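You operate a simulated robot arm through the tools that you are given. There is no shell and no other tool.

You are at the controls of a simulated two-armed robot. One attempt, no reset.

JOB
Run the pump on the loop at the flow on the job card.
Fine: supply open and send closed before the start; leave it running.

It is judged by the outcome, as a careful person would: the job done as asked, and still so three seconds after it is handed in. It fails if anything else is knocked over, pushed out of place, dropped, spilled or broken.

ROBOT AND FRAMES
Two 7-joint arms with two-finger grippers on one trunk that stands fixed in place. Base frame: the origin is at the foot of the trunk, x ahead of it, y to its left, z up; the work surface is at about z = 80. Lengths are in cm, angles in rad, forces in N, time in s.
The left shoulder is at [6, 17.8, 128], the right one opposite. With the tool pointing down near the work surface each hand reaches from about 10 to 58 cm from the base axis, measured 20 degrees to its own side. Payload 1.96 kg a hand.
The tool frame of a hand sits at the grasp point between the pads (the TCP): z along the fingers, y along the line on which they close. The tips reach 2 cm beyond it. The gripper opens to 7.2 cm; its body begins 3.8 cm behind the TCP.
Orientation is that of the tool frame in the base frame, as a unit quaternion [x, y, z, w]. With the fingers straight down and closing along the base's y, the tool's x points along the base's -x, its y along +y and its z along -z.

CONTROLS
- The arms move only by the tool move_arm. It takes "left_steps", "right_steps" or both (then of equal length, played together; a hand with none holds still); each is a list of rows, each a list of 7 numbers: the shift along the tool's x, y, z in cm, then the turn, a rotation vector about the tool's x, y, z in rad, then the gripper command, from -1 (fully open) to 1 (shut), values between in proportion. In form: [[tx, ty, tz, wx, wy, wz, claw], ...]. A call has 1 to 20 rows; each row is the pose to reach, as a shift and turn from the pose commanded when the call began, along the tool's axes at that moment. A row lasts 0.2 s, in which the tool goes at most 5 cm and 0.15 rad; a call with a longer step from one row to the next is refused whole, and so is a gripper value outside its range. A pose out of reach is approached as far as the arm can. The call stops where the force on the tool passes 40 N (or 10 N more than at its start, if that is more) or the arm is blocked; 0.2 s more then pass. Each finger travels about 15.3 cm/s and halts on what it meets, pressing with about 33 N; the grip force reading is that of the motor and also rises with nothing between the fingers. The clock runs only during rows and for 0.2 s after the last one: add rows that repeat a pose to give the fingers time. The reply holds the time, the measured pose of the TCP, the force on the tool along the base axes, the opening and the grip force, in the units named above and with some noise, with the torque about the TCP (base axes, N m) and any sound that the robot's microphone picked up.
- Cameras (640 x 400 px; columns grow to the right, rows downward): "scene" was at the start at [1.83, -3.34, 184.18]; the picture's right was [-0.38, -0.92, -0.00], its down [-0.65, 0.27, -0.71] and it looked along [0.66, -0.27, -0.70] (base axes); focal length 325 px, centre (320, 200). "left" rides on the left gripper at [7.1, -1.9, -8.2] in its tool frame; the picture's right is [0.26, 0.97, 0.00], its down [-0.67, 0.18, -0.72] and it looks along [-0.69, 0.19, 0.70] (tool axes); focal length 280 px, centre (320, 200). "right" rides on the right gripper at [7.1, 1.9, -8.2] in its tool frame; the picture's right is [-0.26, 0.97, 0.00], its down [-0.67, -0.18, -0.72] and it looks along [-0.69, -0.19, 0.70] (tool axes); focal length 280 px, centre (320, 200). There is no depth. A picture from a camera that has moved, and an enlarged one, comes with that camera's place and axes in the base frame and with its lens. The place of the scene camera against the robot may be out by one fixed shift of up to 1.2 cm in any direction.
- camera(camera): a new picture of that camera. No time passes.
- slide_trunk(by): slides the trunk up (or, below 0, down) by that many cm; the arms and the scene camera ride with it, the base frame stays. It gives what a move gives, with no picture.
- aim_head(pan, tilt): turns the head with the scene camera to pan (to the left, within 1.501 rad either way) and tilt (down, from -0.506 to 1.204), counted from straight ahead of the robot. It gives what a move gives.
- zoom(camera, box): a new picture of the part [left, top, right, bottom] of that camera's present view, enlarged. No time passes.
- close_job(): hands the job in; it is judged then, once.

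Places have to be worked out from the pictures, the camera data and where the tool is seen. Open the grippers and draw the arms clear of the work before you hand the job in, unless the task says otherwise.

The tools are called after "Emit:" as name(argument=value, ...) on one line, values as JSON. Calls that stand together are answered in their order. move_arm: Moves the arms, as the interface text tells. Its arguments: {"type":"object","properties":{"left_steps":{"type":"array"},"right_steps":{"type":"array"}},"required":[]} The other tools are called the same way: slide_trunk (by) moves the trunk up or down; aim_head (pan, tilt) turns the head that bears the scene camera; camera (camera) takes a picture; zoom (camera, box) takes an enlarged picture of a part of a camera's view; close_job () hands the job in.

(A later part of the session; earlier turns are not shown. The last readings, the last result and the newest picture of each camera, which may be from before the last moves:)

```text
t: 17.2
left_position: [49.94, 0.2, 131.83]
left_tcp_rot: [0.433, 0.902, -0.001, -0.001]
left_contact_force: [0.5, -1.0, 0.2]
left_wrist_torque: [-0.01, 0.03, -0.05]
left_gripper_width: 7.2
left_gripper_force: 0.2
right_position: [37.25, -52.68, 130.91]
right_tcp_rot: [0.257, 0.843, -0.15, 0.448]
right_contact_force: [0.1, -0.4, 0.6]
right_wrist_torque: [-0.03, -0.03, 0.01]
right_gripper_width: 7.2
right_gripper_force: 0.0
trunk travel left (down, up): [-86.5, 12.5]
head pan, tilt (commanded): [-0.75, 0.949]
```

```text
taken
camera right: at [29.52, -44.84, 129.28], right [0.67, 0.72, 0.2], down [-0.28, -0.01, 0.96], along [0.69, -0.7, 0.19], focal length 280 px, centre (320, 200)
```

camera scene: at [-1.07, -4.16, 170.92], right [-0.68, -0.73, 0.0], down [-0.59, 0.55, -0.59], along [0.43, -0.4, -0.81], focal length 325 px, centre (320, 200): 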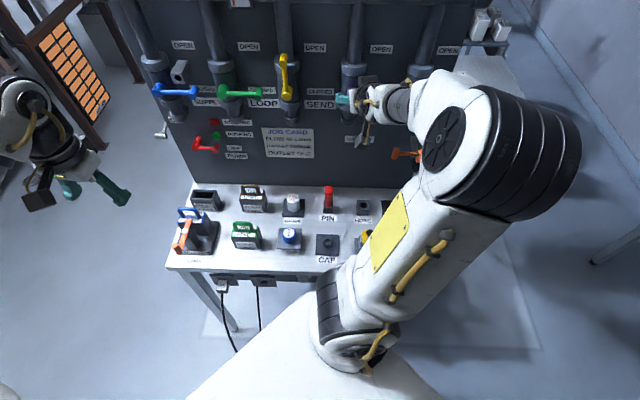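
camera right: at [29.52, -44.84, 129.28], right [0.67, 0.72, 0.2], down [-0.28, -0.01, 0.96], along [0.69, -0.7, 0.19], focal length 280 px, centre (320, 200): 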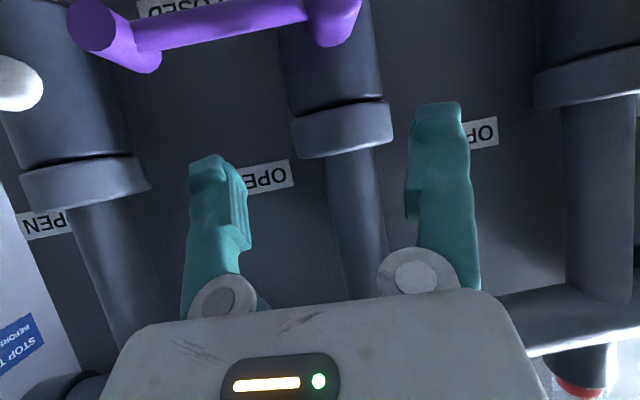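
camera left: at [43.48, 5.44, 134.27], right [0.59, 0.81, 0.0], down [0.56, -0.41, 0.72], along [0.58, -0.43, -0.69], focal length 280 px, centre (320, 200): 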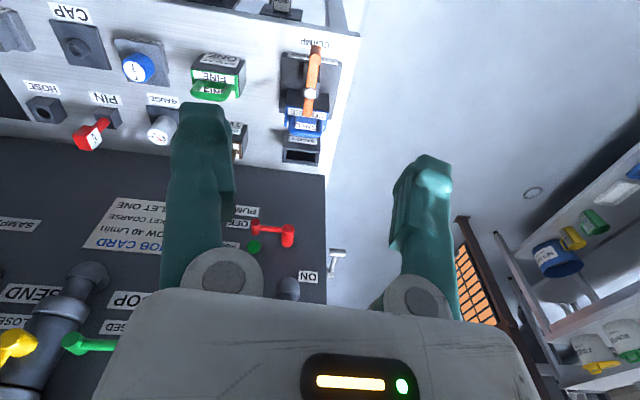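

Contact is gone. Now I rotate the fingers back toward straight down while rising and withdrawing from the panel, which unfolds the elbow.

Emit:
move_arm(right_steps=[[-0.83, -0.02, -0.55, 0, 0.14, 0, -1], [-1.67, -0.05, -1.1, 0, 0.28, 0, -1], [-2.23, 0, -2.07, 0, 0.42, 0, -1], [-2.51, 0.12, -3.45, 0, 0.56, 0, -1], [-2.54, 0.3, -5.25, 0, 0.7, 0, -1], [-2.55, 0.49, -7.04, 0, 0.84, 0, -1], [-2.56, 0.68, -8.83, 0, 0.98, 0, -1]])

Emit:
camera(camera="scene")

```text
t: 18.8
left_position: [49.86, 0.31, 131.93]
left_tcp_rot: [0.433, 0.902, 0.0, 0.0]
left_contact_force: [0.9, 0.7, 0.1]
left_wrist_torque: [0.02, -0.02, 0.03]
left_gripper_width: 7.2
left_gripper_force: 0.2
right_position: [30.66, -50.76, 139.29]
right_tcp_rot: [0.295, 0.956, -0.013, -0.002]
right_contact_force: [0.6, 0.2, 0.2]
right_wrist_torque: [0.0, -0.04, 0.02]
right_gripper_width: 7.21
right_gripper_force: 0.0
right hand out of reach, approached as far as the arm can: row 1, 2, 3, 4, 5, 6, 7
trunk travel left (down, up): [-86.5, 12.5]
head pan, tilt (commanded): [-0.75, 0.949]
```

```text
taken
camera scene: at [-0.33, -5.17, 176.86], right [-0.68, -0.73, 0.0], down [-0.59, 0.55, -0.58], along [0.43, -0.4, -0.81], focal length 325 px, centre (320, 200)
```

scene: 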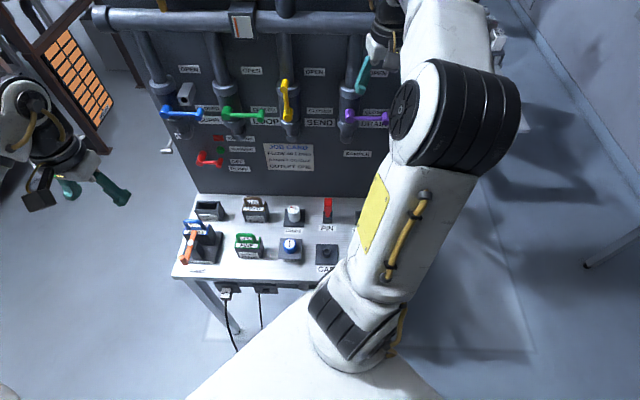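

Safely out: tool-down at about [30.7, -50.8, 139.3], purple lever still horizontal. I go back toward the start pose region to recover a healthy arm posture.

Emit:
move_arm(right_steps=[[0.1, 2.5, -1, 0, 0, 0, -1], [0.2, 5, -2, 0, 0, 0, -1], [0.3, 7.5, -3, 0, 0, 0, -1], [0.3, 9.8, -3, 0, 0, 0, -1]])

Emit:
camera(camera="scene")

```text
t: 19.8
left_position: [49.8, 0.32, 132.03]
left_tcp_rot: [0.433, 0.901, -0.001, 0.0]
left_contact_force: [0.4, 0.2, -0.7]
left_wrist_torque: [0.01, -0.03, 0.02]
left_gripper_width: 7.21
left_gripper_force: 0.0
right_position: [30.82, -50.69, 142.2]
right_tcp_rot: [0.296, 0.955, -0.012, 0.0]
right_contact_force: [-0.2, 0.4, -1.0]
right_wrist_torque: [-0.01, -0.04, 0.04]
right_gripper_width: 7.19
right_gripper_force: 0.1
right hand out of reach, approached as far as the arm can: row 1, 2, 3, 4
trunk travel left (down, up): [-86.5, 12.5]
head pan, tilt (commanded): [-0.75, 0.949]
```

```text
taken
camera scene: at [-0.43, -5.2, 176.86], right [-0.68, -0.73, 0.0], down [-0.59, 0.55, -0.58], along [0.43, -0.4, -0.81], focal length 325 px, centre (320, 200)
```

scene: 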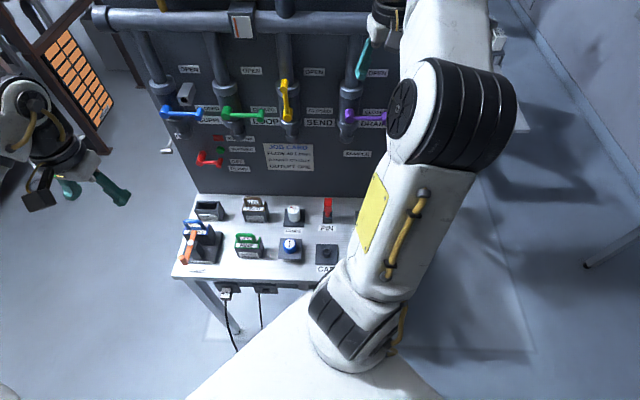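

Vertical motion works but leftward doesn't, so one joint is pinned. I try undoing the yaw (about −0.6 rad about the tool axis) in place to release it.

Emit:
move_arm(right_steps=[[0, 0, 0, 0, 0, -0.12, -1], [0, 0, 0, 0, 0, -0.24, -1], [0, 0, 0, 0, 0, -0.36, -1], [0, 0, 0, 0, 0, -0.48, -1], [0, 0, 0, 0, 0, -0.6, -1]])

```text
t: 21.0
left_position: [49.82, 0.32, 131.82]
left_tcp_rot: [0.432, 0.902, -0.001, 0.0]
left_contact_force: [0.0, -0.1, -0.5]
left_wrist_torque: [0.0, 0.01, 0.0]
left_gripper_width: 7.22
left_gripper_force: 0.1
right_position: [30.86, -50.58, 142.35]
right_tcp_rot: [0.001, 1.0, -0.012, -0.003]
right_contact_force: [0.0, 0.4, -0.7]
right_wrist_torque: [0.01, -0.01, -0.01]
right_gripper_width: 7.19
right_gripper_force: 0.0
trunk travel left (down, up): [-86.5, 12.5]
head pan, tilt (commanded): [-0.75, 0.949]
```

That rotation went through cleanly. Now I try translating left toward the start pose.

Emit:
move_arm(right_steps=[[-1.2, 2, 0, 0, 0, 0, -1], [-2.5, 4, 0, 0, 0, 0, -1], [-3.8, 6, 0, 0, 0, 0, -1], [-5, 8, 0, 0, 0, 0, -1]])

Emit:
camera(camera="scene")

```text
t: 22.0
left_position: [49.83, 0.33, 131.98]
left_tcp_rot: [0.433, 0.901, -0.002, 0.0]
left_contact_force: [0.1, 0.2, 0.2]
left_wrist_torque: [-0.02, 0.01, 0.01]
left_gripper_width: 7.25
left_gripper_force: 0.1
right_position: [36.07, -42.43, 142.16]
right_tcp_rot: [0.001, 1.0, -0.011, -0.004]
right_contact_force: [1.2, 0.0, 0.0]
right_wrist_torque: [-0.02, 0.01, 0.04]
right_gripper_width: 7.19
right_gripper_force: 0.1
trunk travel left (down, up): [-86.5, 12.5]
head pan, tilt (commanded): [-0.75, 0.949]
```

```text
taken
camera scene: at [-0.33, -5.08, 176.86], right [-0.68, -0.73, 0.0], down [-0.59, 0.55, -0.58], along [0.43, -0.4, -0.81], focal length 325 px, centre (320, 200)
```

scene: 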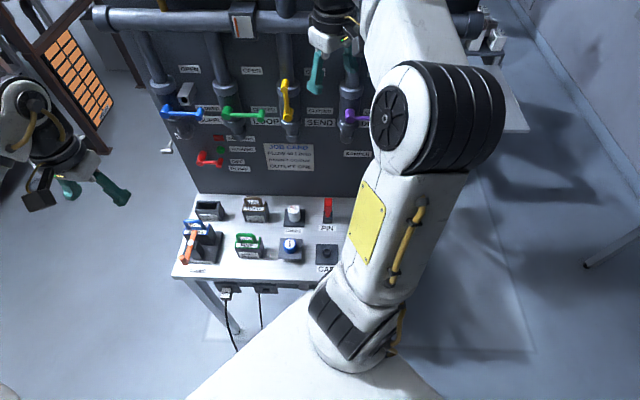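

Recovered to the start-like pose with no limit warnings. The roll direction was the problem, so I now tilt toward the panel with the opposite roll (camera to the right side, tool y pointing down), moving left and up at the same time; the left hand withdraws to give room.

Emit:
move_arm(right_steps=[[-1.1, 1.1, -0.5, 0.1228, -0.0538, -0.0538, -1], [-2.2, 2.2, -1, 0.2455, -0.1075, -0.1075, -1], [-3.3, 3.3, -1.5, 0.3683, -0.1613, -0.1613, -1], [-4.4, 4.4, -2, 0.491, -0.215, -0.215, -1], [-5.5, 5.5, -2.5, 0.6138, -0.2688, -0.2688, -1], [-6.6, 6.6, -3, 0.7365, -0.3225, -0.3225, -1], [-7.7, 7.7, -3.5, 0.8593, -0.3763, -0.3763, -1], [-8.9, 8.8, -4, 0.982, -0.43, -0.43, -1]], left_steps=[[3, -0.3, 0, 0, 0, 0, -1], [6, -0.6, 0, 0, 0, 0, -1], [9, -0.9, 0, 0, 0, 0, -1], [12, -1.2, 0, 0, 0, 0, -1], [15, -1.6, 0, 0, 0, 0, -1], [18, -2, 0, 0, 0, 0, -1], [21, -2.3, 0, 0, 0, 0, -1], [23.9, -2.6, 0, 0, 0, 0, -1]])

Emit:
camera(camera="scene")

Emit:
camera(camera="right")

```text
t: 23.8
left_position: [32.78, 17.48, 132.12]
left_tcp_rot: [0.433, 0.901, -0.001, 0.001]
left_contact_force: [1.2, 0.8, 0.6]
left_wrist_torque: [-0.04, -0.01, 0.02]
left_gripper_width: 7.18
left_gripper_force: 0.0
right_position: [47.3, -36.03, 150.49]
right_tcp_rot: [-0.212, 0.835, -0.469, 0.193]
right_contact_force: [0.0, -0.2, 0.7]
right_wrist_torque: [-0.02, -0.04, -0.02]
right_gripper_width: 7.2
right_gripper_force: 0.0
right hand out of reach, approached as far as the arm can: row 6, 7, 8
trunk travel left (down, up): [-86.5, 12.5]
head pan, tilt (commanded): [-0.75, 0.949]
```

```text
taken
camera scene: at [-0.54, -4.89, 176.87], right [-0.68, -0.73, 0.0], down [-0.59, 0.55, -0.58], along [0.43, -0.4, -0.81], focal length 325 px, centre (320, 200)
```

scene: 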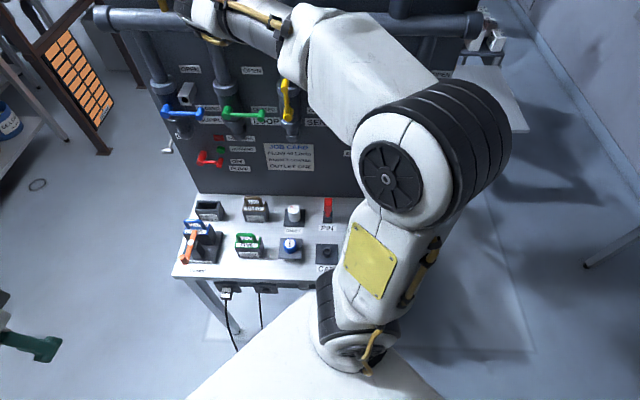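

```text
taken
camera right: at [36.78, -33.06, 151.77], right [0.05, 0.59, -0.8], down [0.22, 0.78, 0.59], along [0.97, -0.21, -0.09], focal length 280 px, centre (320, 200)
```

right: 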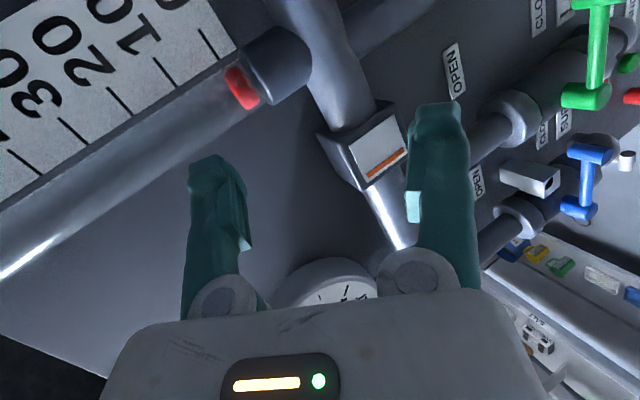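

The hand now points toward the panel about 29° below horizontal, at about [47.3, -36, 150.5]. I finish the remaining rotation while lowering slightly, still well in front of the pipes.

Emit:
move_arm(right_steps=[[-0.5, 1.9, 0.3, 0.098, -0.044, -0.037, -1], [-1, 3.7, 0.6, 0.197, -0.087, -0.074, -1], [-1.6, 5.6, 0.9, 0.295, -0.131, -0.112, -1], [-2.1, 7.4, 1.2, 0.394, -0.174, -0.149, -1], [-2.6, 9.3, 1.5, 0.492, -0.218, -0.186, -1]])

Emit:
camera(camera="scene")

Emit:
camera(camera="right")

```text
t: 25.2
left_position: [33.71, 16.99, 131.93]
left_tcp_rot: [0.433, 0.901, -0.001, -0.004]
left_contact_force: [0.5, -0.5, 0.0]
left_wrist_torque: [0.02, 0.06, 0.0]
left_gripper_width: 7.18
left_gripper_force: 0.0
right_position: [46.05, -36.73, 146.64]
right_tcp_rot: [0.286, -0.591, 0.743, -0.128]
right_contact_force: [1.4, 0.7, -0.9]
right_wrist_torque: [-0.04, -0.03, -0.07]
right_gripper_width: 7.19
right_gripper_force: 0.0
right hand out of reach, approached as far as the arm can: row 1, 2, 3, 4
trunk travel left (down, up): [-86.5, 12.5]
head pan, tilt (commanded): [-0.75, 0.949]
stopped in row 5 (right hand): the arm was blocked; the commanded pose is now the measured one
```

```text
taken
camera scene: at [0.82, -5.57, 176.85], right [-0.68, -0.73, 0.0], down [-0.6, 0.56, -0.58], along [0.42, -0.4, -0.82], focal length 325 px, centre (320, 200)
```

scene: 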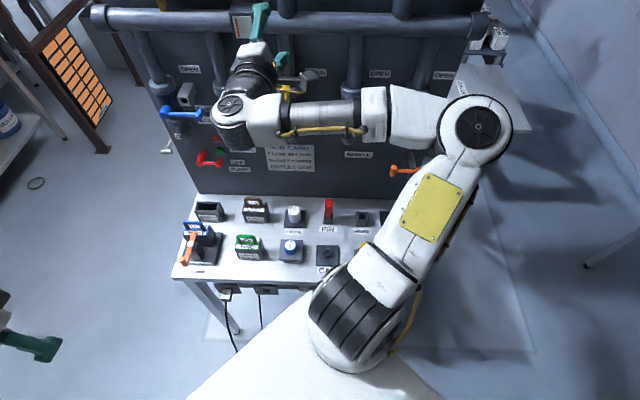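

```text
taken
camera right: at [35.35, -34.3, 145.49], right [0.07, -0.12, -0.99], down [0.16, 0.98, -0.11], along [0.99, -0.15, 0.09], focal length 280 px, centre (320, 200)
```

right: 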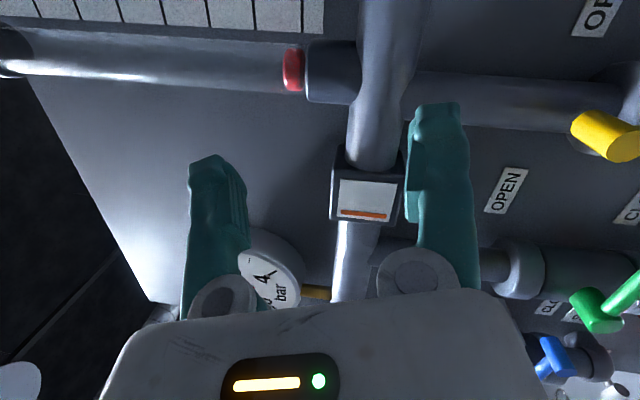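

The wrist flipped into the posture I wanted: fingers near-horizontal (8° up), pointing at the panel, no tool force. I hold for a moment to let it settle and re-read.

Emit:
move_arm(right_steps=[[0, 0, 0, 0, 0, 0, -1], [0, 0, 0, 0, 0, 0, -1]])

Emit:
camera(camera="scene")

```text
t: 25.8
left_position: [33.12, 17.22, 132.14]
left_tcp_rot: [0.433, 0.901, -0.001, -0.002]
left_contact_force: [-0.3, 0.2, -1.0]
left_wrist_torque: [0.0, 0.0, -0.04]
left_gripper_width: 7.2
left_gripper_force: 0.1
right_position: [45.43, -36.44, 146.96]
right_tcp_rot: [0.285, -0.591, 0.744, -0.13]
right_contact_force: [-0.2, 0.0, -0.6]
right_wrist_torque: [0.02, 0.0, -0.01]
right_gripper_width: 7.19
right_gripper_force: 0.1
trunk travel left (down, up): [-86.5, 12.5]
head pan, tilt (commanded): [-0.75, 0.949]
```

```text
taken
camera scene: at [0.04, -5.28, 176.86], right [-0.68, -0.73, 0.0], down [-0.6, 0.55, -0.58], along [0.42, -0.4, -0.81], focal length 325 px, centre (320, 200)
```

scene: 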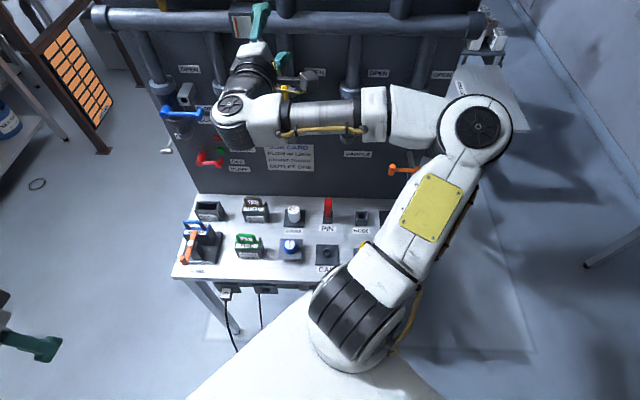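

Settled with no contact. I lower the trunk 14 cm to bring this posture down to handle height (tips stay about 4 cm in front of the handles).

Emit:
slide_trunk(by=-14)

Emit:
camera(camera="scene")

Emit:
camera(camera="right")

```text
t: 27.4
left_position: [32.89, 17.33, 118.22]
left_tcp_rot: [0.433, 0.902, 0.0, 0.0]
left_contact_force: [-0.4, 0.8, -0.5]
left_wrist_torque: [0.03, -0.01, 0.03]
left_gripper_width: 7.22
left_gripper_force: 0.1
right_position: [45.02, -36.4, 133.01]
right_tcp_rot: [0.284, -0.589, 0.745, -0.131]
right_contact_force: [0.5, -0.1, -0.2]
right_wrist_torque: [0.0, 0.01, -0.01]
right_gripper_width: 7.18
right_gripper_force: 0.0
trunk travel left (down, up): [-72.5, 26.5]
head pan, tilt (commanded): [-0.75, 0.949]
```

```text
taken
camera scene: at [-0.4, -5.17, 162.86], right [-0.68, -0.73, 0.0], down [-0.59, 0.55, -0.58], along [0.43, -0.4, -0.81], focal length 325 px, centre (320, 200)
```

scene: 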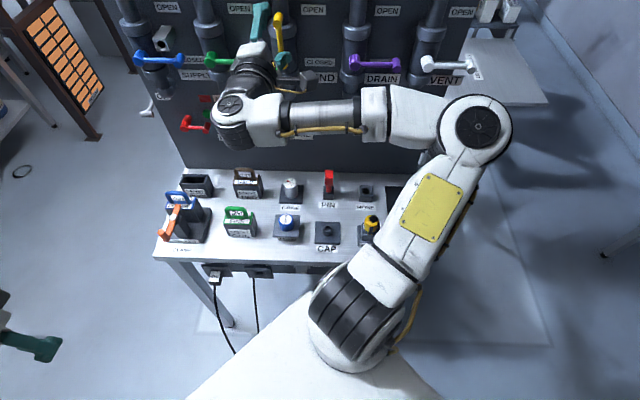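

```text
taken
camera right: at [34.35, -33.95, 131.81], right [0.08, -0.12, -0.99], down [0.16, 0.98, -0.11], along [0.98, -0.15, 0.09], focal length 280 px, centre (320, 200)
```

right: 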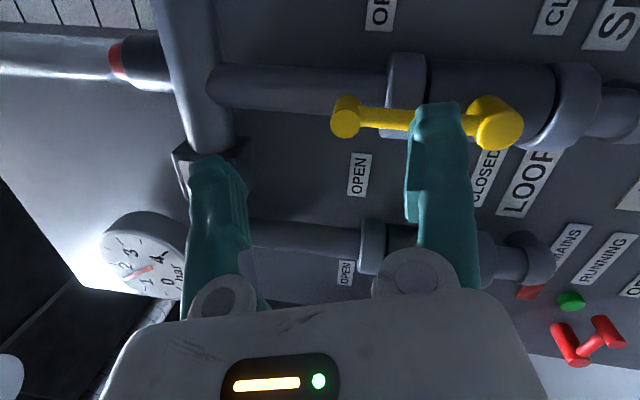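

From this right-camera view I put the yellow knob at about u = −3.3 (≈[49.5, -41.2]), z ≈ 132.4 with the hub ~8 cm below it. I correct the pointing to the panel normal and roll so the fingers straddle at 45°, staying ~5 cm in front.

Emit:
move_arm(right_steps=[[0.02, 0.1, 0.3, -0.006, -0.0625, -0.123, -1], [0.05, 0.2, 0.6, -0.0115, -0.125, -0.2465, -1], [0.08, 0.3, 1, -0.017, -0.1875, -0.37, -1], [0.1, 0.43, 1.28, -0.023, -0.25, -0.493, -1], [0.1, 0.43, 1.28, -0.023, -0.25, -0.493, -1]])

Emit:
camera(camera="right")

Emit:
camera(camera="scene")

```text
t: 28.6
left_position: [32.94, 17.31, 118.13]
left_tcp_rot: [0.433, 0.902, -0.001, -0.001]
left_contact_force: [-0.3, 0.5, 0.6]
left_wrist_torque: [-0.03, 0.02, 0.03]
left_gripper_width: 7.18
left_gripper_force: 0.1
right_position: [45.61, -37.68, 132.86]
right_tcp_rot: [0.511, -0.49, 0.707, -0.013]
right_contact_force: [0.4, 0.6, -0.1]
right_wrist_torque: [0.01, 0.0, -0.01]
right_gripper_width: 7.18
right_gripper_force: 0.0
trunk travel left (down, up): [-72.5, 26.5]
head pan, tilt (commanded): [-0.75, 0.949]
```

```text
taken
camera right: at [35.29, -36.59, 136.4], right [-0.34, -0.36, -0.87], down [-0.12, 0.93, -0.35], along [0.93, -0.02, -0.36], focal length 280 px, centre (320, 200)
```

right: 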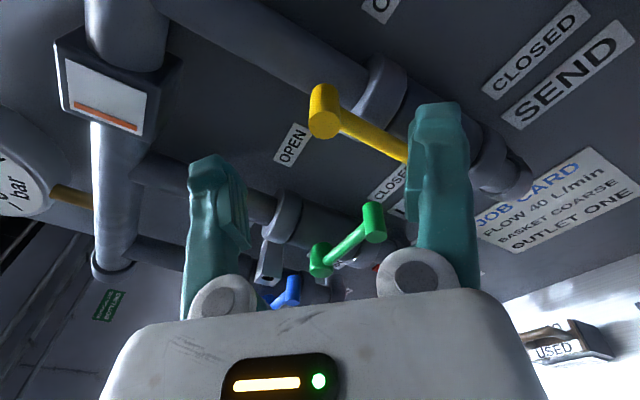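

```text
taken
camera scene: at [-0.39, -5.14, 162.86], right [-0.68, -0.73, 0.0], down [-0.59, 0.55, -0.58], along [0.43, -0.4, -0.81], focal length 325 px, centre (320, 200)
```

scene: 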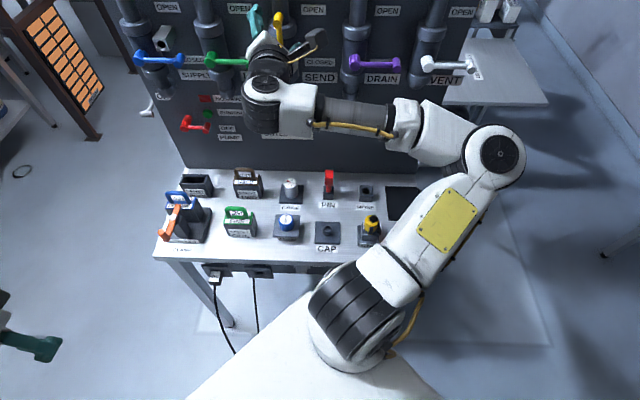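

Pose reached exactly, fingers now at 45° either side of the yellow knob's line. I advance 2.5 cm with a small correction and check alignment.

Emit:
move_arm(right_steps=[[-0.25, 0.03, 1.2, 0, 0, 0, -1], [-0.5, 0.07, 2.5, 0, 0, 0, -1], [-0.5, 0.07, 2.5, 0, 0, 0, -1]])

Emit:
camera(camera="right")

Emit:
zoom(camera="scene", box=[220, 0, 340, 80])

```text
t: 29.4
left_position: [32.83, 17.39, 118.13]
left_tcp_rot: [0.432, 0.902, -0.001, 0.0]
left_contact_force: [0.2, -0.9, 0.0]
left_wrist_torque: [0.0, -0.03, 0.03]
left_gripper_width: 7.21
left_gripper_force: 0.2
right_position: [47.53, -39.07, 132.49]
right_tcp_rot: [0.51, -0.49, 0.707, -0.014]
right_contact_force: [0.1, 0.9, 0.3]
right_wrist_torque: [0.01, 0.02, -0.02]
right_gripper_width: 7.17
right_gripper_force: 0.1
trunk travel left (down, up): [-72.5, 26.5]
head pan, tilt (commanded): [-0.75, 0.949]
```

```text
taken
camera right: at [37.28, -38.1, 136.02], right [-0.34, -0.36, -0.87], down [-0.11, 0.93, -0.35], along [0.93, -0.02, -0.36], focal length 280 px, centre (320, 200)
```

right: 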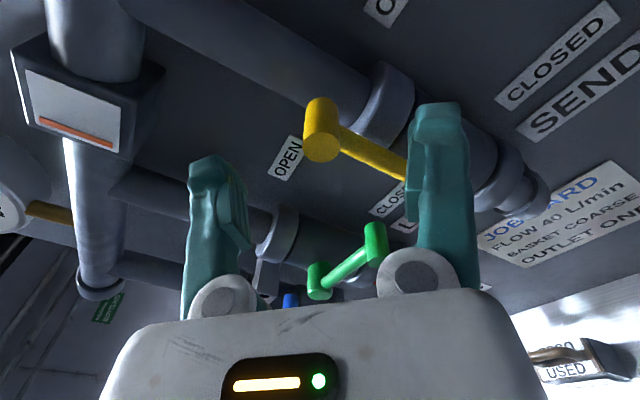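

```text
5.00 times, centred on (280, 40) of scene
camera zoom: at [-0.46, -5.14, 162.86], right [-0.68, -0.73, 0.0], down [-0.59, 0.55, -0.58], along [0.43, -0.4, -0.81], focal length 1626 px, centre (520, 1000)
```

zoom: 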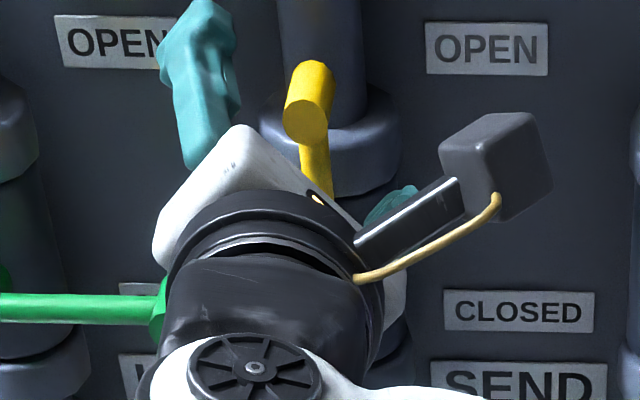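

Knob face triangulates to n≈64.7 (about 3.3 cm ahead of the TCP), u≈−3.9, z≈132.1. With the lever upright I want the fingers left and right of it, so I roll the remaining −45° here in front of it and correct the small offset.

Emit:
move_arm(right_steps=[[-0.1, 0, 0, 0, 0, -0.131, -1], [-0.2, 0, 0, 0, 0, -0.262, -1], [-0.3, 0, 0, 0, 0, -0.393, -1], [-0.4, 0, 0, 0, 0, -0.524, -1], [-0.5, 0, 0, 0, 0, -0.655, -1], [-0.57, 0, 0, 0, 0, -0.785, -1], [-0.57, 0, 0, 0, 0, -0.785, -1]])

Emit:
camera(camera="right")

```text
t: 31.1
left_position: [32.87, 17.26, 118.08]
left_tcp_rot: [0.433, 0.902, -0.002, 0.0]
left_contact_force: [-0.2, -0.1, 0.5]
left_wrist_torque: [-0.02, 0.02, -0.02]
left_gripper_width: 7.2
left_gripper_force: 0.0
right_position: [47.9, -38.89, 131.94]
right_tcp_rot: [0.659, -0.258, 0.658, 0.258]
right_contact_force: [0.9, -0.3, -0.1]
right_wrist_torque: [-0.02, -0.02, 0.0]
right_gripper_width: 7.2
right_gripper_force: 0.0
trunk travel left (down, up): [-72.5, 26.5]
head pan, tilt (commanded): [-0.75, 0.949]
```

```text
taken
camera right: at [40.62, -34.53, 138.96], right [-0.66, -0.71, -0.26], down [-0.4, 0.62, -0.67], along [0.64, -0.34, -0.69], focal length 280 px, centre (320, 200)
```

right: 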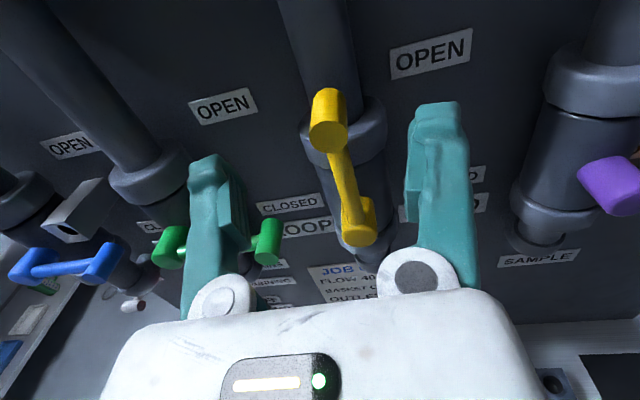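

The upright view now shows the yellow knob centred between the fingers at about n≈64.6, hub ≈8.1 cm below. I advance 2.6 cm so the fingers straddle knob and rod, then close to a ~2.4 cm gap (loose cage).

Emit:
move_arm(right_steps=[[0, 0.3, 0.9, 0, 0, 0, -1], [0, 0.3, 1.8, 0, 0, 0, -1], [0, 0.3, 2.6, 0, 0, 0, -1], [0, 0.3, 2.6, 0, 0, 0, 0.33], [0, 0.3, 2.6, 0, 0, 0, 0.33]])

Emit:
camera(camera="right")

```text
t: 32.2
left_position: [32.83, 17.22, 118.12]
left_tcp_rot: [0.432, 0.902, -0.001, -0.001]
left_contact_force: [-0.2, -0.3, 0.1]
left_wrist_torque: [-0.01, -0.04, 0.0]
left_gripper_width: 7.17
left_gripper_force: 0.0
right_position: [49.56, -40.75, 131.97]
right_tcp_rot: [0.659, -0.258, 0.658, 0.257]
right_contact_force: [0.2, -0.5, -0.2]
right_wrist_torque: [0.03, 0.02, -0.02]
right_gripper_width: 2.4
right_gripper_force: 0.1
trunk travel left (down, up): [-72.5, 26.5]
head pan, tilt (commanded): [-0.75, 0.949]
```

```text
taken
camera right: at [42.33, -36.53, 138.92], right [-0.65, -0.71, -0.26], down [-0.4, 0.62, -0.67], along [0.64, -0.34, -0.69], focal length 280 px, centre (320, 200)
```

right: 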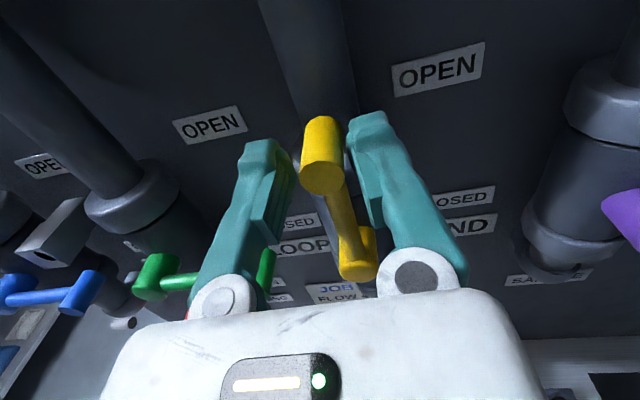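

The knob sits neatly between the pads (face right at the TCP plane, n≈64.1). I swing the send lever clockwise through the first 45°, rolling the hand with it about the hub.

Emit:
move_arm(right_steps=[[-0.07, 1.045, 0, 0, 0, 0.131, 0.33], [-0.27, 2.07, 0, 0, 0, 0.262, 0.33], [-0.61, 3.06, 0, 0, 0, 0.393, 0.33], [-1.07, 4.0, 0, 0, 0, 0.524, 0.33], [-1.66, 4.87, 0, 0, 0, 0.655, 0.33], [-2.34, 5.66, 0, 0, 0, 0.785, 0.33]])

Emit:
camera(camera="right")

```text
t: 33.6
left_position: [32.87, 17.31, 118.09]
left_tcp_rot: [0.432, 0.902, 0.0, -0.001]
left_contact_force: [0.5, -0.2, -0.7]
left_wrist_torque: [0.01, 0.02, -0.02]
left_gripper_width: 7.19
left_gripper_force: 0.1
right_position: [45.91, -44.86, 129.74]
right_tcp_rot: [0.509, -0.49, 0.707, -0.016]
right_contact_force: [0.8, 1.2, 0.8]
right_wrist_torque: [0.0, -0.01, 0.01]
right_gripper_width: 2.48
right_gripper_force: 0.8
trunk travel left (down, up): [-72.5, 26.5]
head pan, tilt (commanded): [-0.75, 0.949]
```

```text
taken
camera right: at [35.48, -43.9, 133.22], right [-0.34, -0.36, -0.87], down [-0.11, 0.93, -0.35], along [0.93, -0.02, -0.35], focal length 280 px, centre (320, 200)
```

right: 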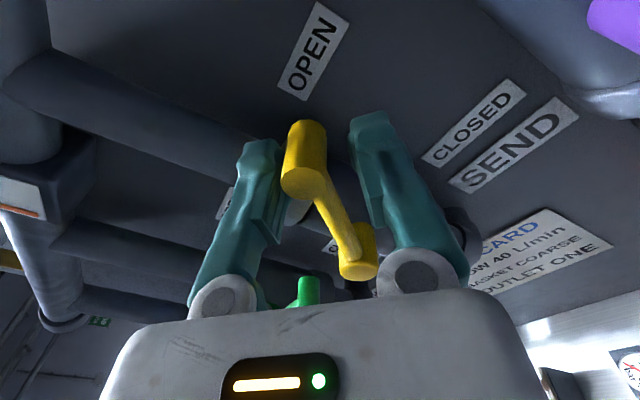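

The send lever follows freely with low force. I continue through the second 45°.

Emit:
move_arm(right_steps=[[-0.07, 1.045, 0, 0, 0, 0.131, 0.33], [-0.27, 2.07, 0, 0, 0, 0.262, 0.33], [-0.61, 3.06, 0, 0, 0, 0.393, 0.33], [-1.07, 4.0, 0, 0, 0, 0.524, 0.33], [-1.66, 4.87, 0, 0, 0, 0.655, 0.33], [-2.34, 5.66, 0, 0, 0, 0.785, 0.33], [-2.6, 5.9, 0, 0, 0, 0.82, 0.33]])

Emit:
camera(camera="right")

Emit:
camera(camera="scene")

```text
t: 35.2
left_position: [32.87, 17.29, 118.18]
left_tcp_rot: [0.433, 0.901, 0.0, 0.0]
left_contact_force: [0.5, -0.1, 0.5]
left_wrist_torque: [0.03, -0.01, -0.01]
left_gripper_width: 7.19
left_gripper_force: 0.0
right_position: [44.25, -46.62, 123.81]
right_tcp_rot: [-0.271, 0.654, -0.642, 0.295]
right_contact_force: [0.3, -0.1, 1.8]
right_wrist_torque: [-0.03, 0.0, -0.01]
right_gripper_width: 2.51
right_gripper_force: 0.7
trunk travel left (down, up): [-72.5, 26.5]
head pan, tilt (commanded): [-0.75, 0.949]
```

```text
taken
camera right: at [33.42, -46.04, 121.42], right [0.2, 0.22, -0.95], down [-0.07, 0.98, 0.21], along [0.98, 0.03, 0.21], focal length 280 px, centre (320, 200)
```

right: 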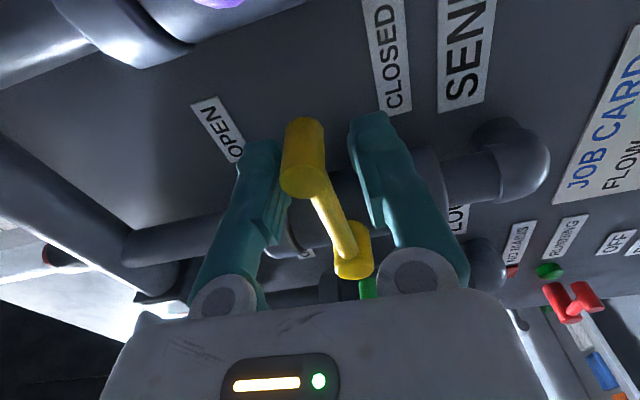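

```text
taken
camera scene: at [-0.43, -5.17, 162.86], right [-0.68, -0.73, 0.0], down [-0.59, 0.55, -0.58], along [0.43, -0.4, -0.81], focal length 325 px, centre (320, 200)
```

scene: 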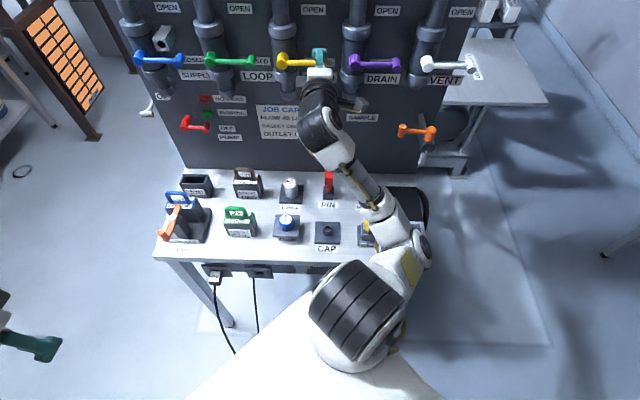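

The send lever is now horizontal (closed). The elbow has swung lower near the bench's right side, so I check clearance there before continuing.

Emit:
zoom(camera="scene", box=[280, 130, 480, 300])

Emit:
zoom(camera="scene", box=[240, 30, 420, 110])

```text
2.35 times, centred on (380, 215) of scene
camera zoom: at [-0.43, -5.17, 162.86], right [-0.68, -0.73, 0.0], down [-0.59, 0.55, -0.58], along [0.43, -0.4, -0.81], focal length 765 px, centre (179, 165)
```

zoom: 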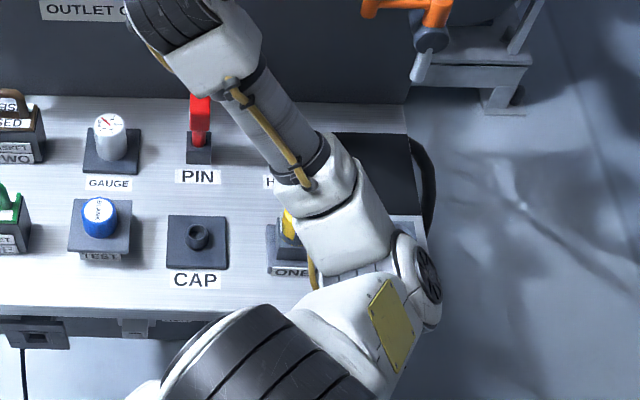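

```text
3.56 times, centred on (330, 70) of scene
camera zoom: at [-0.43, -5.17, 162.86], right [-0.68, -0.73, 0.0], down [-0.59, 0.55, -0.58], along [0.43, -0.4, -0.81], focal length 1156 px, centre (284, 662)
```

zoom: 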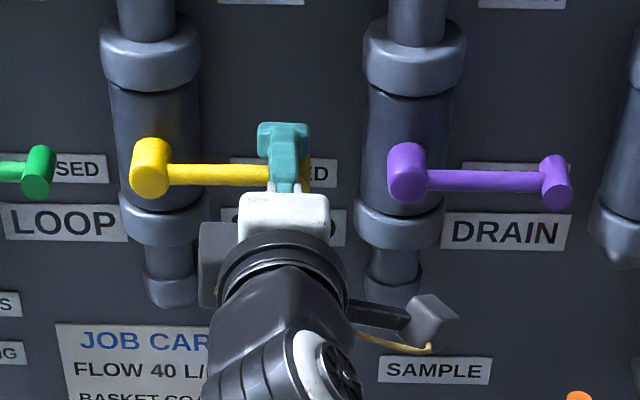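

Send reads closed and parallel to the drain lever. I open the fingers and back straight out 5 cm.

Emit:
move_arm(right_steps=[[0, 0, 0, 0, 0, 0, -0.3], [0, 0, 0, 0, 0, 0, -0.3], [0, 0, -1.5, 0, 0, 0, -0.3], [0, 0, -3, 0, 0, 0, -0.3], [0, 0, -4.5, 0, 0, 0, -0.3], [0, 0, -5, 0, 0, 0, -0.3]])

Emit:
camera(camera="right")

Emit:
zoom(camera="scene", box=[120, 20, 440, 220])

```text
t: 36.6
left_position: [32.84, 17.24, 118.1]
left_tcp_rot: [0.433, 0.901, -0.002, 0.0]
left_contact_force: [-0.1, -0.4, -1.0]
left_wrist_torque: [0.0, -0.03, 0.02]
left_gripper_width: 7.19
left_gripper_force: 0.1
right_position: [40.49, -43.16, 123.76]
right_tcp_rot: [-0.272, 0.654, -0.642, 0.293]
right_contact_force: [0.3, 0.2, -0.2]
right_wrist_torque: [-0.06, -0.03, 0.01]
right_gripper_width: 4.69
right_gripper_force: 0.0
trunk travel left (down, up): [-72.5, 26.5]
head pan, tilt (commanded): [-0.75, 0.949]
```

```text
taken
camera right: at [29.7, -42.66, 121.41], right [0.2, 0.22, -0.96], down [-0.07, 0.98, 0.21], along [0.98, 0.03, 0.21], focal length 280 px, centre (320, 200)
```

right: 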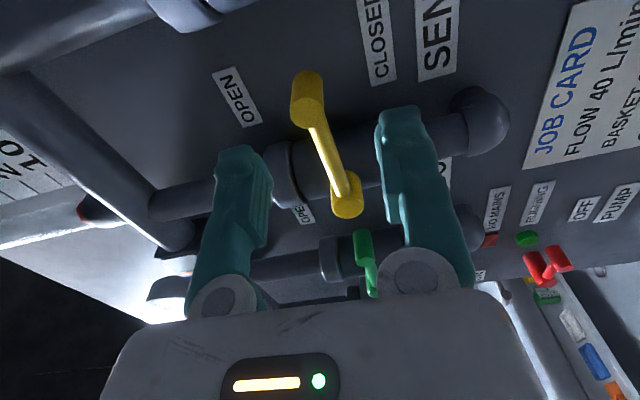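

```text
2.00 times, centred on (280, 120) of scene
camera zoom: at [-0.41, -5.17, 162.86], right [-0.68, -0.73, 0.0], down [-0.59, 0.55, -0.58], along [0.43, -0.4, -0.81], focal length 650 px, centre (400, 360)
```

zoom: 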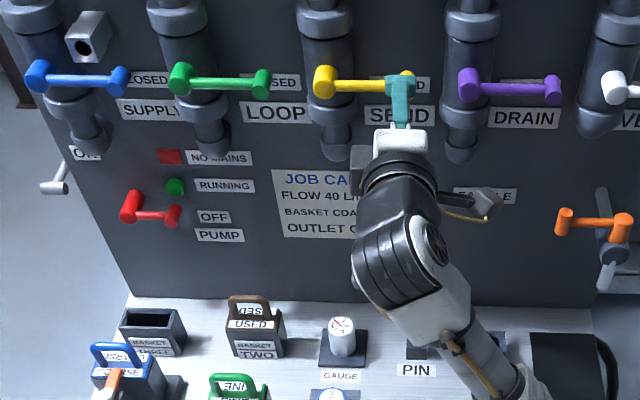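

Labels are clear now: NO MAINS lamp is unlit and send appears parallel to the other closed levers. I raise the trunk 6 cm to lift the elbow off the bench before shifting left to the loop valve.

Emit:
slide_trunk(by=6)

Emit:
move_arm(right_steps=[[-2.5, 1, 0, 0, 0, 0, -0.3], [-5, 2, 0, 0, 0, -0.01, -0.3], [-7.5, 3, 0, 0, 0, -0.02, -0.3], [-10, 4, 0, 0, 0, -0.03, -0.3], [-12.5, 5.5, 0, 0, 0, -0.035, -0.3], [-15, 6.6, 0, 0, 0, -0.035, -0.3], [-15, 6.6, 0, 0, 0, -0.035, -0.3]])

Emit:
camera(camera="right")

Emit:
camera(camera="scene")

```text
t: 37.6
left_position: [32.93, 17.33, 124.12]
left_tcp_rot: [0.433, 0.901, -0.002, 0.0]
left_contact_force: [-0.2, 0.4, -0.3]
left_wrist_torque: [-0.01, -0.01, 0.01]
left_gripper_width: 7.2
left_gripper_force: 0.0
right_position: [40.41, -43.22, 129.73]
right_tcp_rot: [-0.273, 0.654, -0.642, 0.294]
right_contact_force: [0.0, 0.5, 0.0]
right_wrist_torque: [0.02, -0.01, 0.0]
right_gripper_width: 4.66
right_gripper_force: 0.0
trunk travel left (down, up): [-78.5, 20.5]
head pan, tilt (commanded): [-0.75, 0.949]
```

```text
t: 39.2
left_position: [32.82, 17.28, 124.18]
left_tcp_rot: [0.433, 0.901, 0.0, 0.0]
left_contact_force: [0.2, 0.1, 0.3]
left_wrist_torque: [-0.03, -0.01, 0.02]
left_gripper_width: 7.23
left_gripper_force: 0.1
right_position: [50.52, -32.28, 124.44]
right_tcp_rot: [0.28, -0.64, 0.658, -0.281]
right_contact_force: [-0.3, 0.1, 0.3]
right_wrist_torque: [0.02, -0.02, -0.02]
right_gripper_width: 4.67
right_gripper_force: 0.1
trunk travel left (down, up): [-78.5, 20.5]
head pan, tilt (commanded): [-0.75, 0.949]
```

```text
taken
camera right: at [39.83, -31.76, 122.28], right [0.19, 0.17, -0.97], down [-0.06, 0.99, 0.16], along [0.98, 0.03, 0.2], focal length 280 px, centre (320, 200)
```

right: 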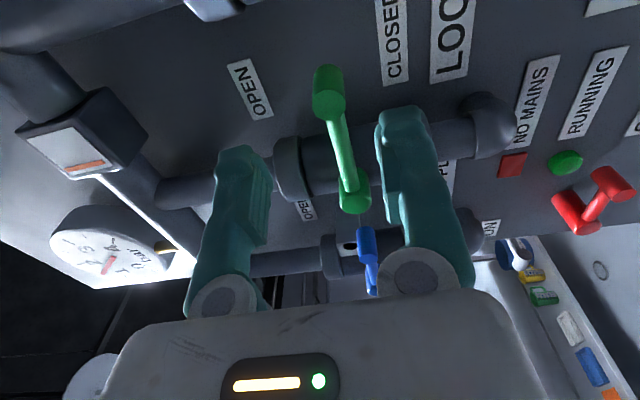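

```text
taken
camera scene: at [-0.46, -5.2, 168.86], right [-0.68, -0.73, 0.0], down [-0.59, 0.55, -0.58], along [0.43, -0.4, -0.81], focal length 325 px, centre (320, 200)
```

scene: 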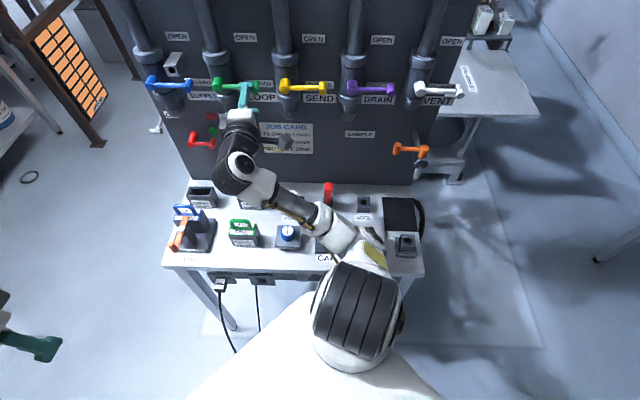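

The loop (green) knob is about 5 cm ahead, ~0.5 cm lower and 0.4 cm further right than the TCP. I correct, advance to n≈64.1 with fingers above and below, and close to the loose cage.

Emit:
move_arm(right_steps=[[0.3, 0.5, 1.3, 0, 0, 0, -0.3], [0.3, 0.5, 2.6, 0, 0, 0, -0.3], [0.3, 0.5, 3.9, 0, 0, 0, -0.3], [0.3, 0.5, 5, 0, 0, 0, -0.3], [0.3, 0.5, 5, 0, 0, 0, 0.33], [0.3, 0.5, 5, 0, 0, 0, 0.33]])

Emit:
camera(camera="right")

Emit:
zoom(camera="scene", box=[120, 40, 440, 240])

```text
t: 40.6
left_position: [32.84, 17.22, 124.21]
left_tcp_rot: [0.434, 0.901, -0.001, -0.001]
left_contact_force: [-0.5, 0.1, 0.1]
left_wrist_torque: [0.02, -0.03, 0.02]
left_gripper_width: 7.21
left_gripper_force: 0.2
right_position: [54.36, -35.41, 123.18]
right_tcp_rot: [-0.284, 0.648, -0.647, 0.284]
right_contact_force: [5.0, 0.1, 10.8]
right_wrist_torque: [-0.13, 0.05, 0.19]
right_gripper_width: 3.14
right_gripper_force: 5.2
trunk travel left (down, up): [-78.5, 20.5]
head pan, tilt (commanded): [-0.75, 0.949]
```

```text
taken
camera right: at [43.53, -34.92, 121.11], right [0.18, 0.19, -0.97], down [-0.07, 0.98, 0.18], along [0.98, 0.03, 0.19], focal length 280 px, centre (320, 200)
```

right: 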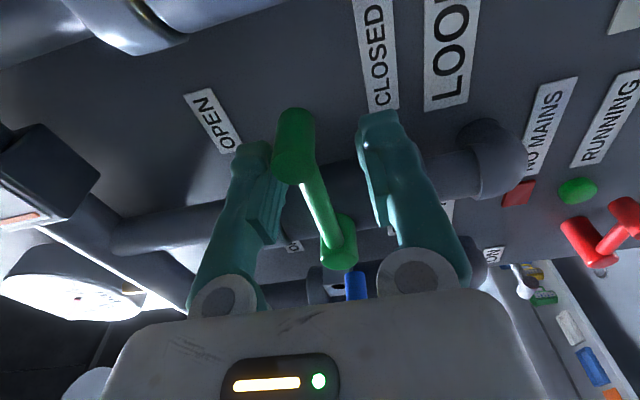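

```text
2.00 times, centred on (280, 140) of scene
camera zoom: at [-0.42, -5.04, 168.87], right [-0.68, -0.73, 0.0], down [-0.59, 0.55, -0.58], along [0.43, -0.4, -0.81], focal length 650 px, centre (400, 320)
```

zoom: 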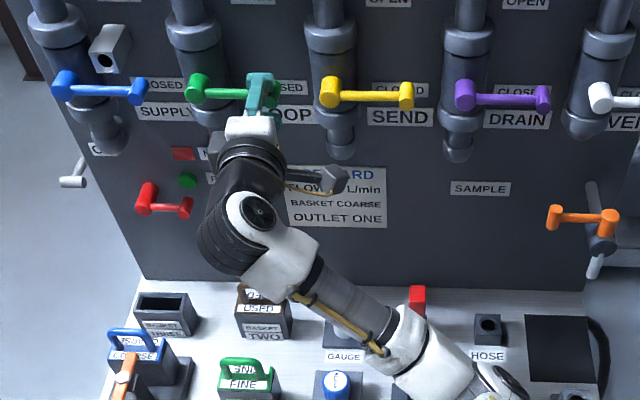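

The upper finger rests on the knob (hand ~0.6 cm low), so I re-centre upward while swinging the loop lever counter-clockwise; yellow is exactly parallel to purple, so send is closed. I open the loop about 45° first.

Emit:
move_arm(right_steps=[[0, -0.5, 0, 0, 0, 0, 0.33], [-0.07, -1.645, 0, 0, 0, -0.131, 0.33], [-0.27, -2.67, 0, 0, 0, -0.262, 0.33], [-0.61, -3.66, 0, 0, 0, -0.393, 0.33], [-1.07, -4.6, 0, 0, 0, -0.524, 0.33], [-1.66, -5.47, 0, 0, 0, -0.655, 0.33], [-2.34, -6.26, 0, 0, 0, -0.785, 0.33], [-2.34, -6.26, 0, 0, 0, -0.785, 0.33]])

Emit:
camera(camera="right")

Emit:
camera(camera="scene")

```text
t: 42.5
left_position: [32.81, 17.26, 124.12]
left_tcp_rot: [0.433, 0.902, 0.0, 0.0]
left_contact_force: [0.4, 0.3, -0.9]
left_wrist_torque: [0.01, -0.01, 0.02]
left_gripper_width: 7.19
left_gripper_force: 0.0
right_position: [55.89, -33.93, 129.3]
right_tcp_rot: [0.51, -0.491, 0.706, -0.012]
right_contact_force: [-1.0, -0.6, -1.2]
right_wrist_torque: [0.02, 0.01, 0.0]
right_gripper_width: 2.49
right_gripper_force: 0.6
trunk travel left (down, up): [-78.5, 20.5]
head pan, tilt (commanded): [-0.75, 0.949]
```

```text
taken
camera right: at [45.55, -32.97, 132.83], right [-0.34, -0.37, -0.87], down [-0.11, 0.93, -0.35], along [0.93, -0.02, -0.36], focal length 280 px, centre (320, 200)
```

right: 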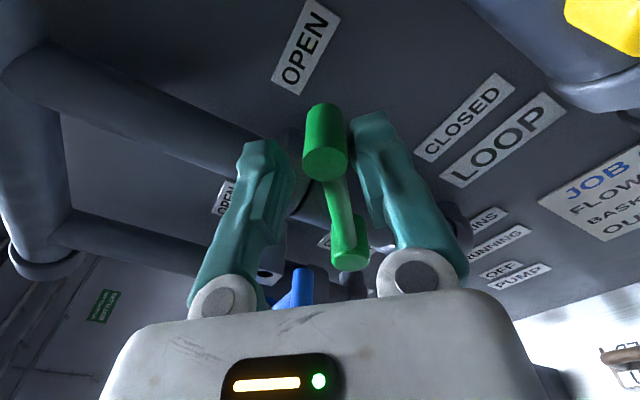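

```text
taken
camera scene: at [-0.41, -5.22, 168.86], right [-0.68, -0.73, 0.0], down [-0.59, 0.55, -0.58], along [0.43, -0.4, -0.81], focal length 325 px, centre (320, 200)
```

scene: 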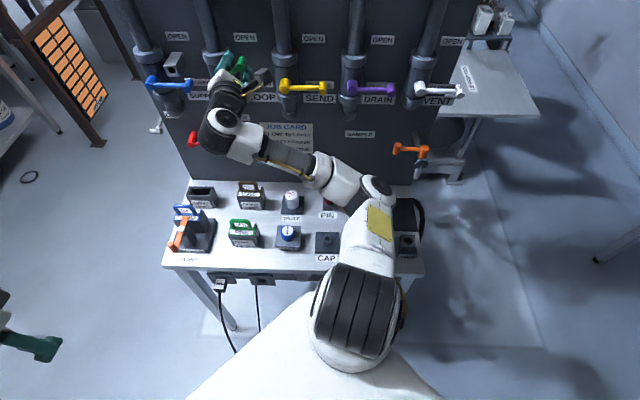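

The loop lever follows to ~45°. I take it to about 60° (my first guess for 40 of a ~60 L/min range), then open the fingers and back out 5 cm.

Emit:
move_arm(right_steps=[[-0.07, -1.045, 0, 0, 0, -0.131, 0.33], [-0.27, -2.07, 0, 0, 0, -0.262, 0.33], [-0.36, -2.36, 0, 0, 0, -0.3, 0.33], [-0.36, -2.36, 0, 0, 0, -0.3, 0.33], [-0.36, -2.36, 0, 0, 0, -0.3, -0.3], [-0.36, -2.36, 0, 0, 0, -0.3, -0.3], [-0.36, -2.36, -1.5, 0, 0, -0.3, -0.3], [-0.36, -2.36, -3, 0, 0, -0.3, -0.3], [-0.36, -2.36, -4.5, 0, 0, -0.3, -0.3], [-0.36, -2.36, -5, 0, 0, -0.3, -0.3]])

Emit:
camera(camera="right")

```text
t: 44.6
left_position: [32.86, 17.34, 124.13]
left_tcp_rot: [0.433, 0.901, -0.001, 0.0]
left_contact_force: [1.1, -0.5, -0.2]
left_wrist_torque: [-0.02, 0.0, 0.02]
left_gripper_width: 7.22
left_gripper_force: 0.1
right_position: [53.63, -29.11, 130.87]
right_tcp_rot: [0.578, -0.408, 0.701, 0.092]
right_contact_force: [0.2, 0.5, 0.6]
right_wrist_torque: [0.01, 0.03, 0.03]
right_gripper_width: 4.67
right_gripper_force: 0.2
trunk travel left (down, up): [-78.5, 20.5]
head pan, tilt (commanded): [-0.75, 0.949]
```

```text
taken
camera right: at [44.16, -27.08, 136.05], right [-0.5, -0.54, -0.68], down [-0.2, 0.84, -0.51], along [0.84, -0.12, -0.52], focal length 280 px, centre (320, 200)
```

right: 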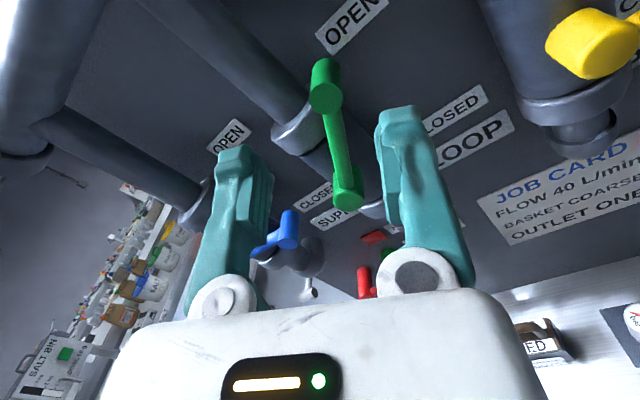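

Loop lever is left at ~60°. Next I move left to the supply (blue) knob's front, rolling back so fingers are above/below it, staying at n≈59.

Emit:
move_arm(right_steps=[[-1.4, -0.75, 0, 0, 0, 0.136, -0.3], [-2.8, -1.5, 0, 0, 0, 0.272, -0.3], [-4.2, -2.27, -0.05, 0, 0, 0.407, -0.3], [-5.6, -3.02, -0.1, 0, 0, 0.543, -0.3], [-7, -3.78, -0.1, 0, 0, 0.679, -0.3], [-8.4, -4.53, -0.1, 0, 0, 0.815, -0.3], [-9.8, -5.3, -0.15, 0, 0, 0.95, -0.3], [-11.17, -6.04, -0.15, 0, 0, 1.086, -0.3], [-11.17, -6.04, -0.15, 0, 0, 1.086, -0.3]])

Emit:
camera(camera="right")

Emit:
camera(camera="scene")

```text
t: 46.6
left_position: [32.85, 17.27, 124.11]
left_tcp_rot: [0.433, 0.901, 0.0, 0.0]
left_contact_force: [-0.9, 0.1, -1.2]
left_wrist_torque: [-0.01, -0.01, 0.01]
left_gripper_width: 7.18
left_gripper_force: 0.1
right_position: [60.68, -21.26, 123.9]
right_tcp_rot: [-0.283, 0.648, -0.648, 0.283]
right_contact_force: [-0.7, -0.7, 0.2]
right_wrist_torque: [0.02, 0.0, -0.01]
right_gripper_width: 4.67
right_gripper_force: 0.0
trunk travel left (down, up): [-78.5, 20.5]
head pan, tilt (commanded): [-0.75, 0.949]
```

```text
taken
camera right: at [49.86, -20.83, 121.67], right [0.18, 0.2, -0.96], down [-0.07, 0.98, 0.19], along [0.98, 0.03, 0.19], focal length 280 px, centre (320, 200)
```

right: 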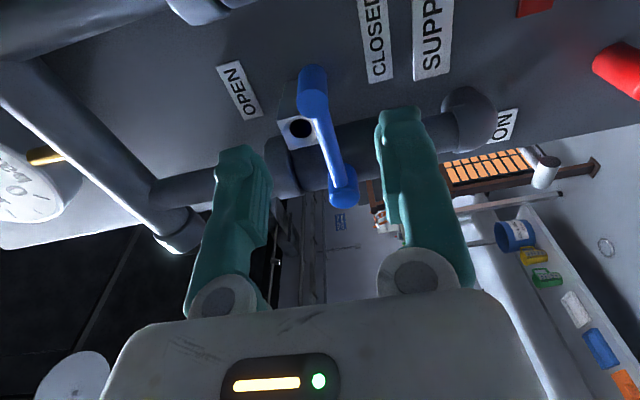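

```text
taken
camera scene: at [-0.43, -5.2, 168.86], right [-0.68, -0.73, 0.0], down [-0.59, 0.55, -0.58], along [0.43, -0.4, -0.81], focal length 325 px, centre (320, 200)
```

scene: 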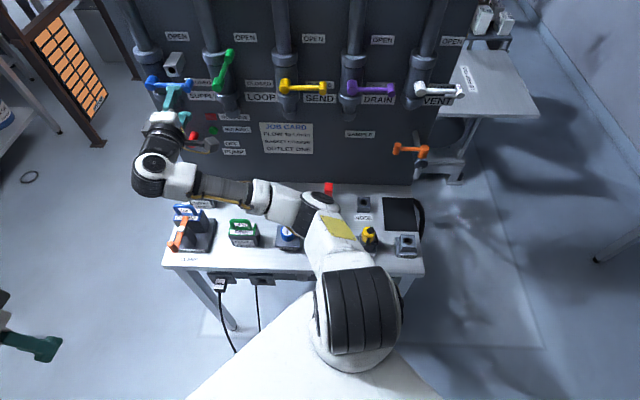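

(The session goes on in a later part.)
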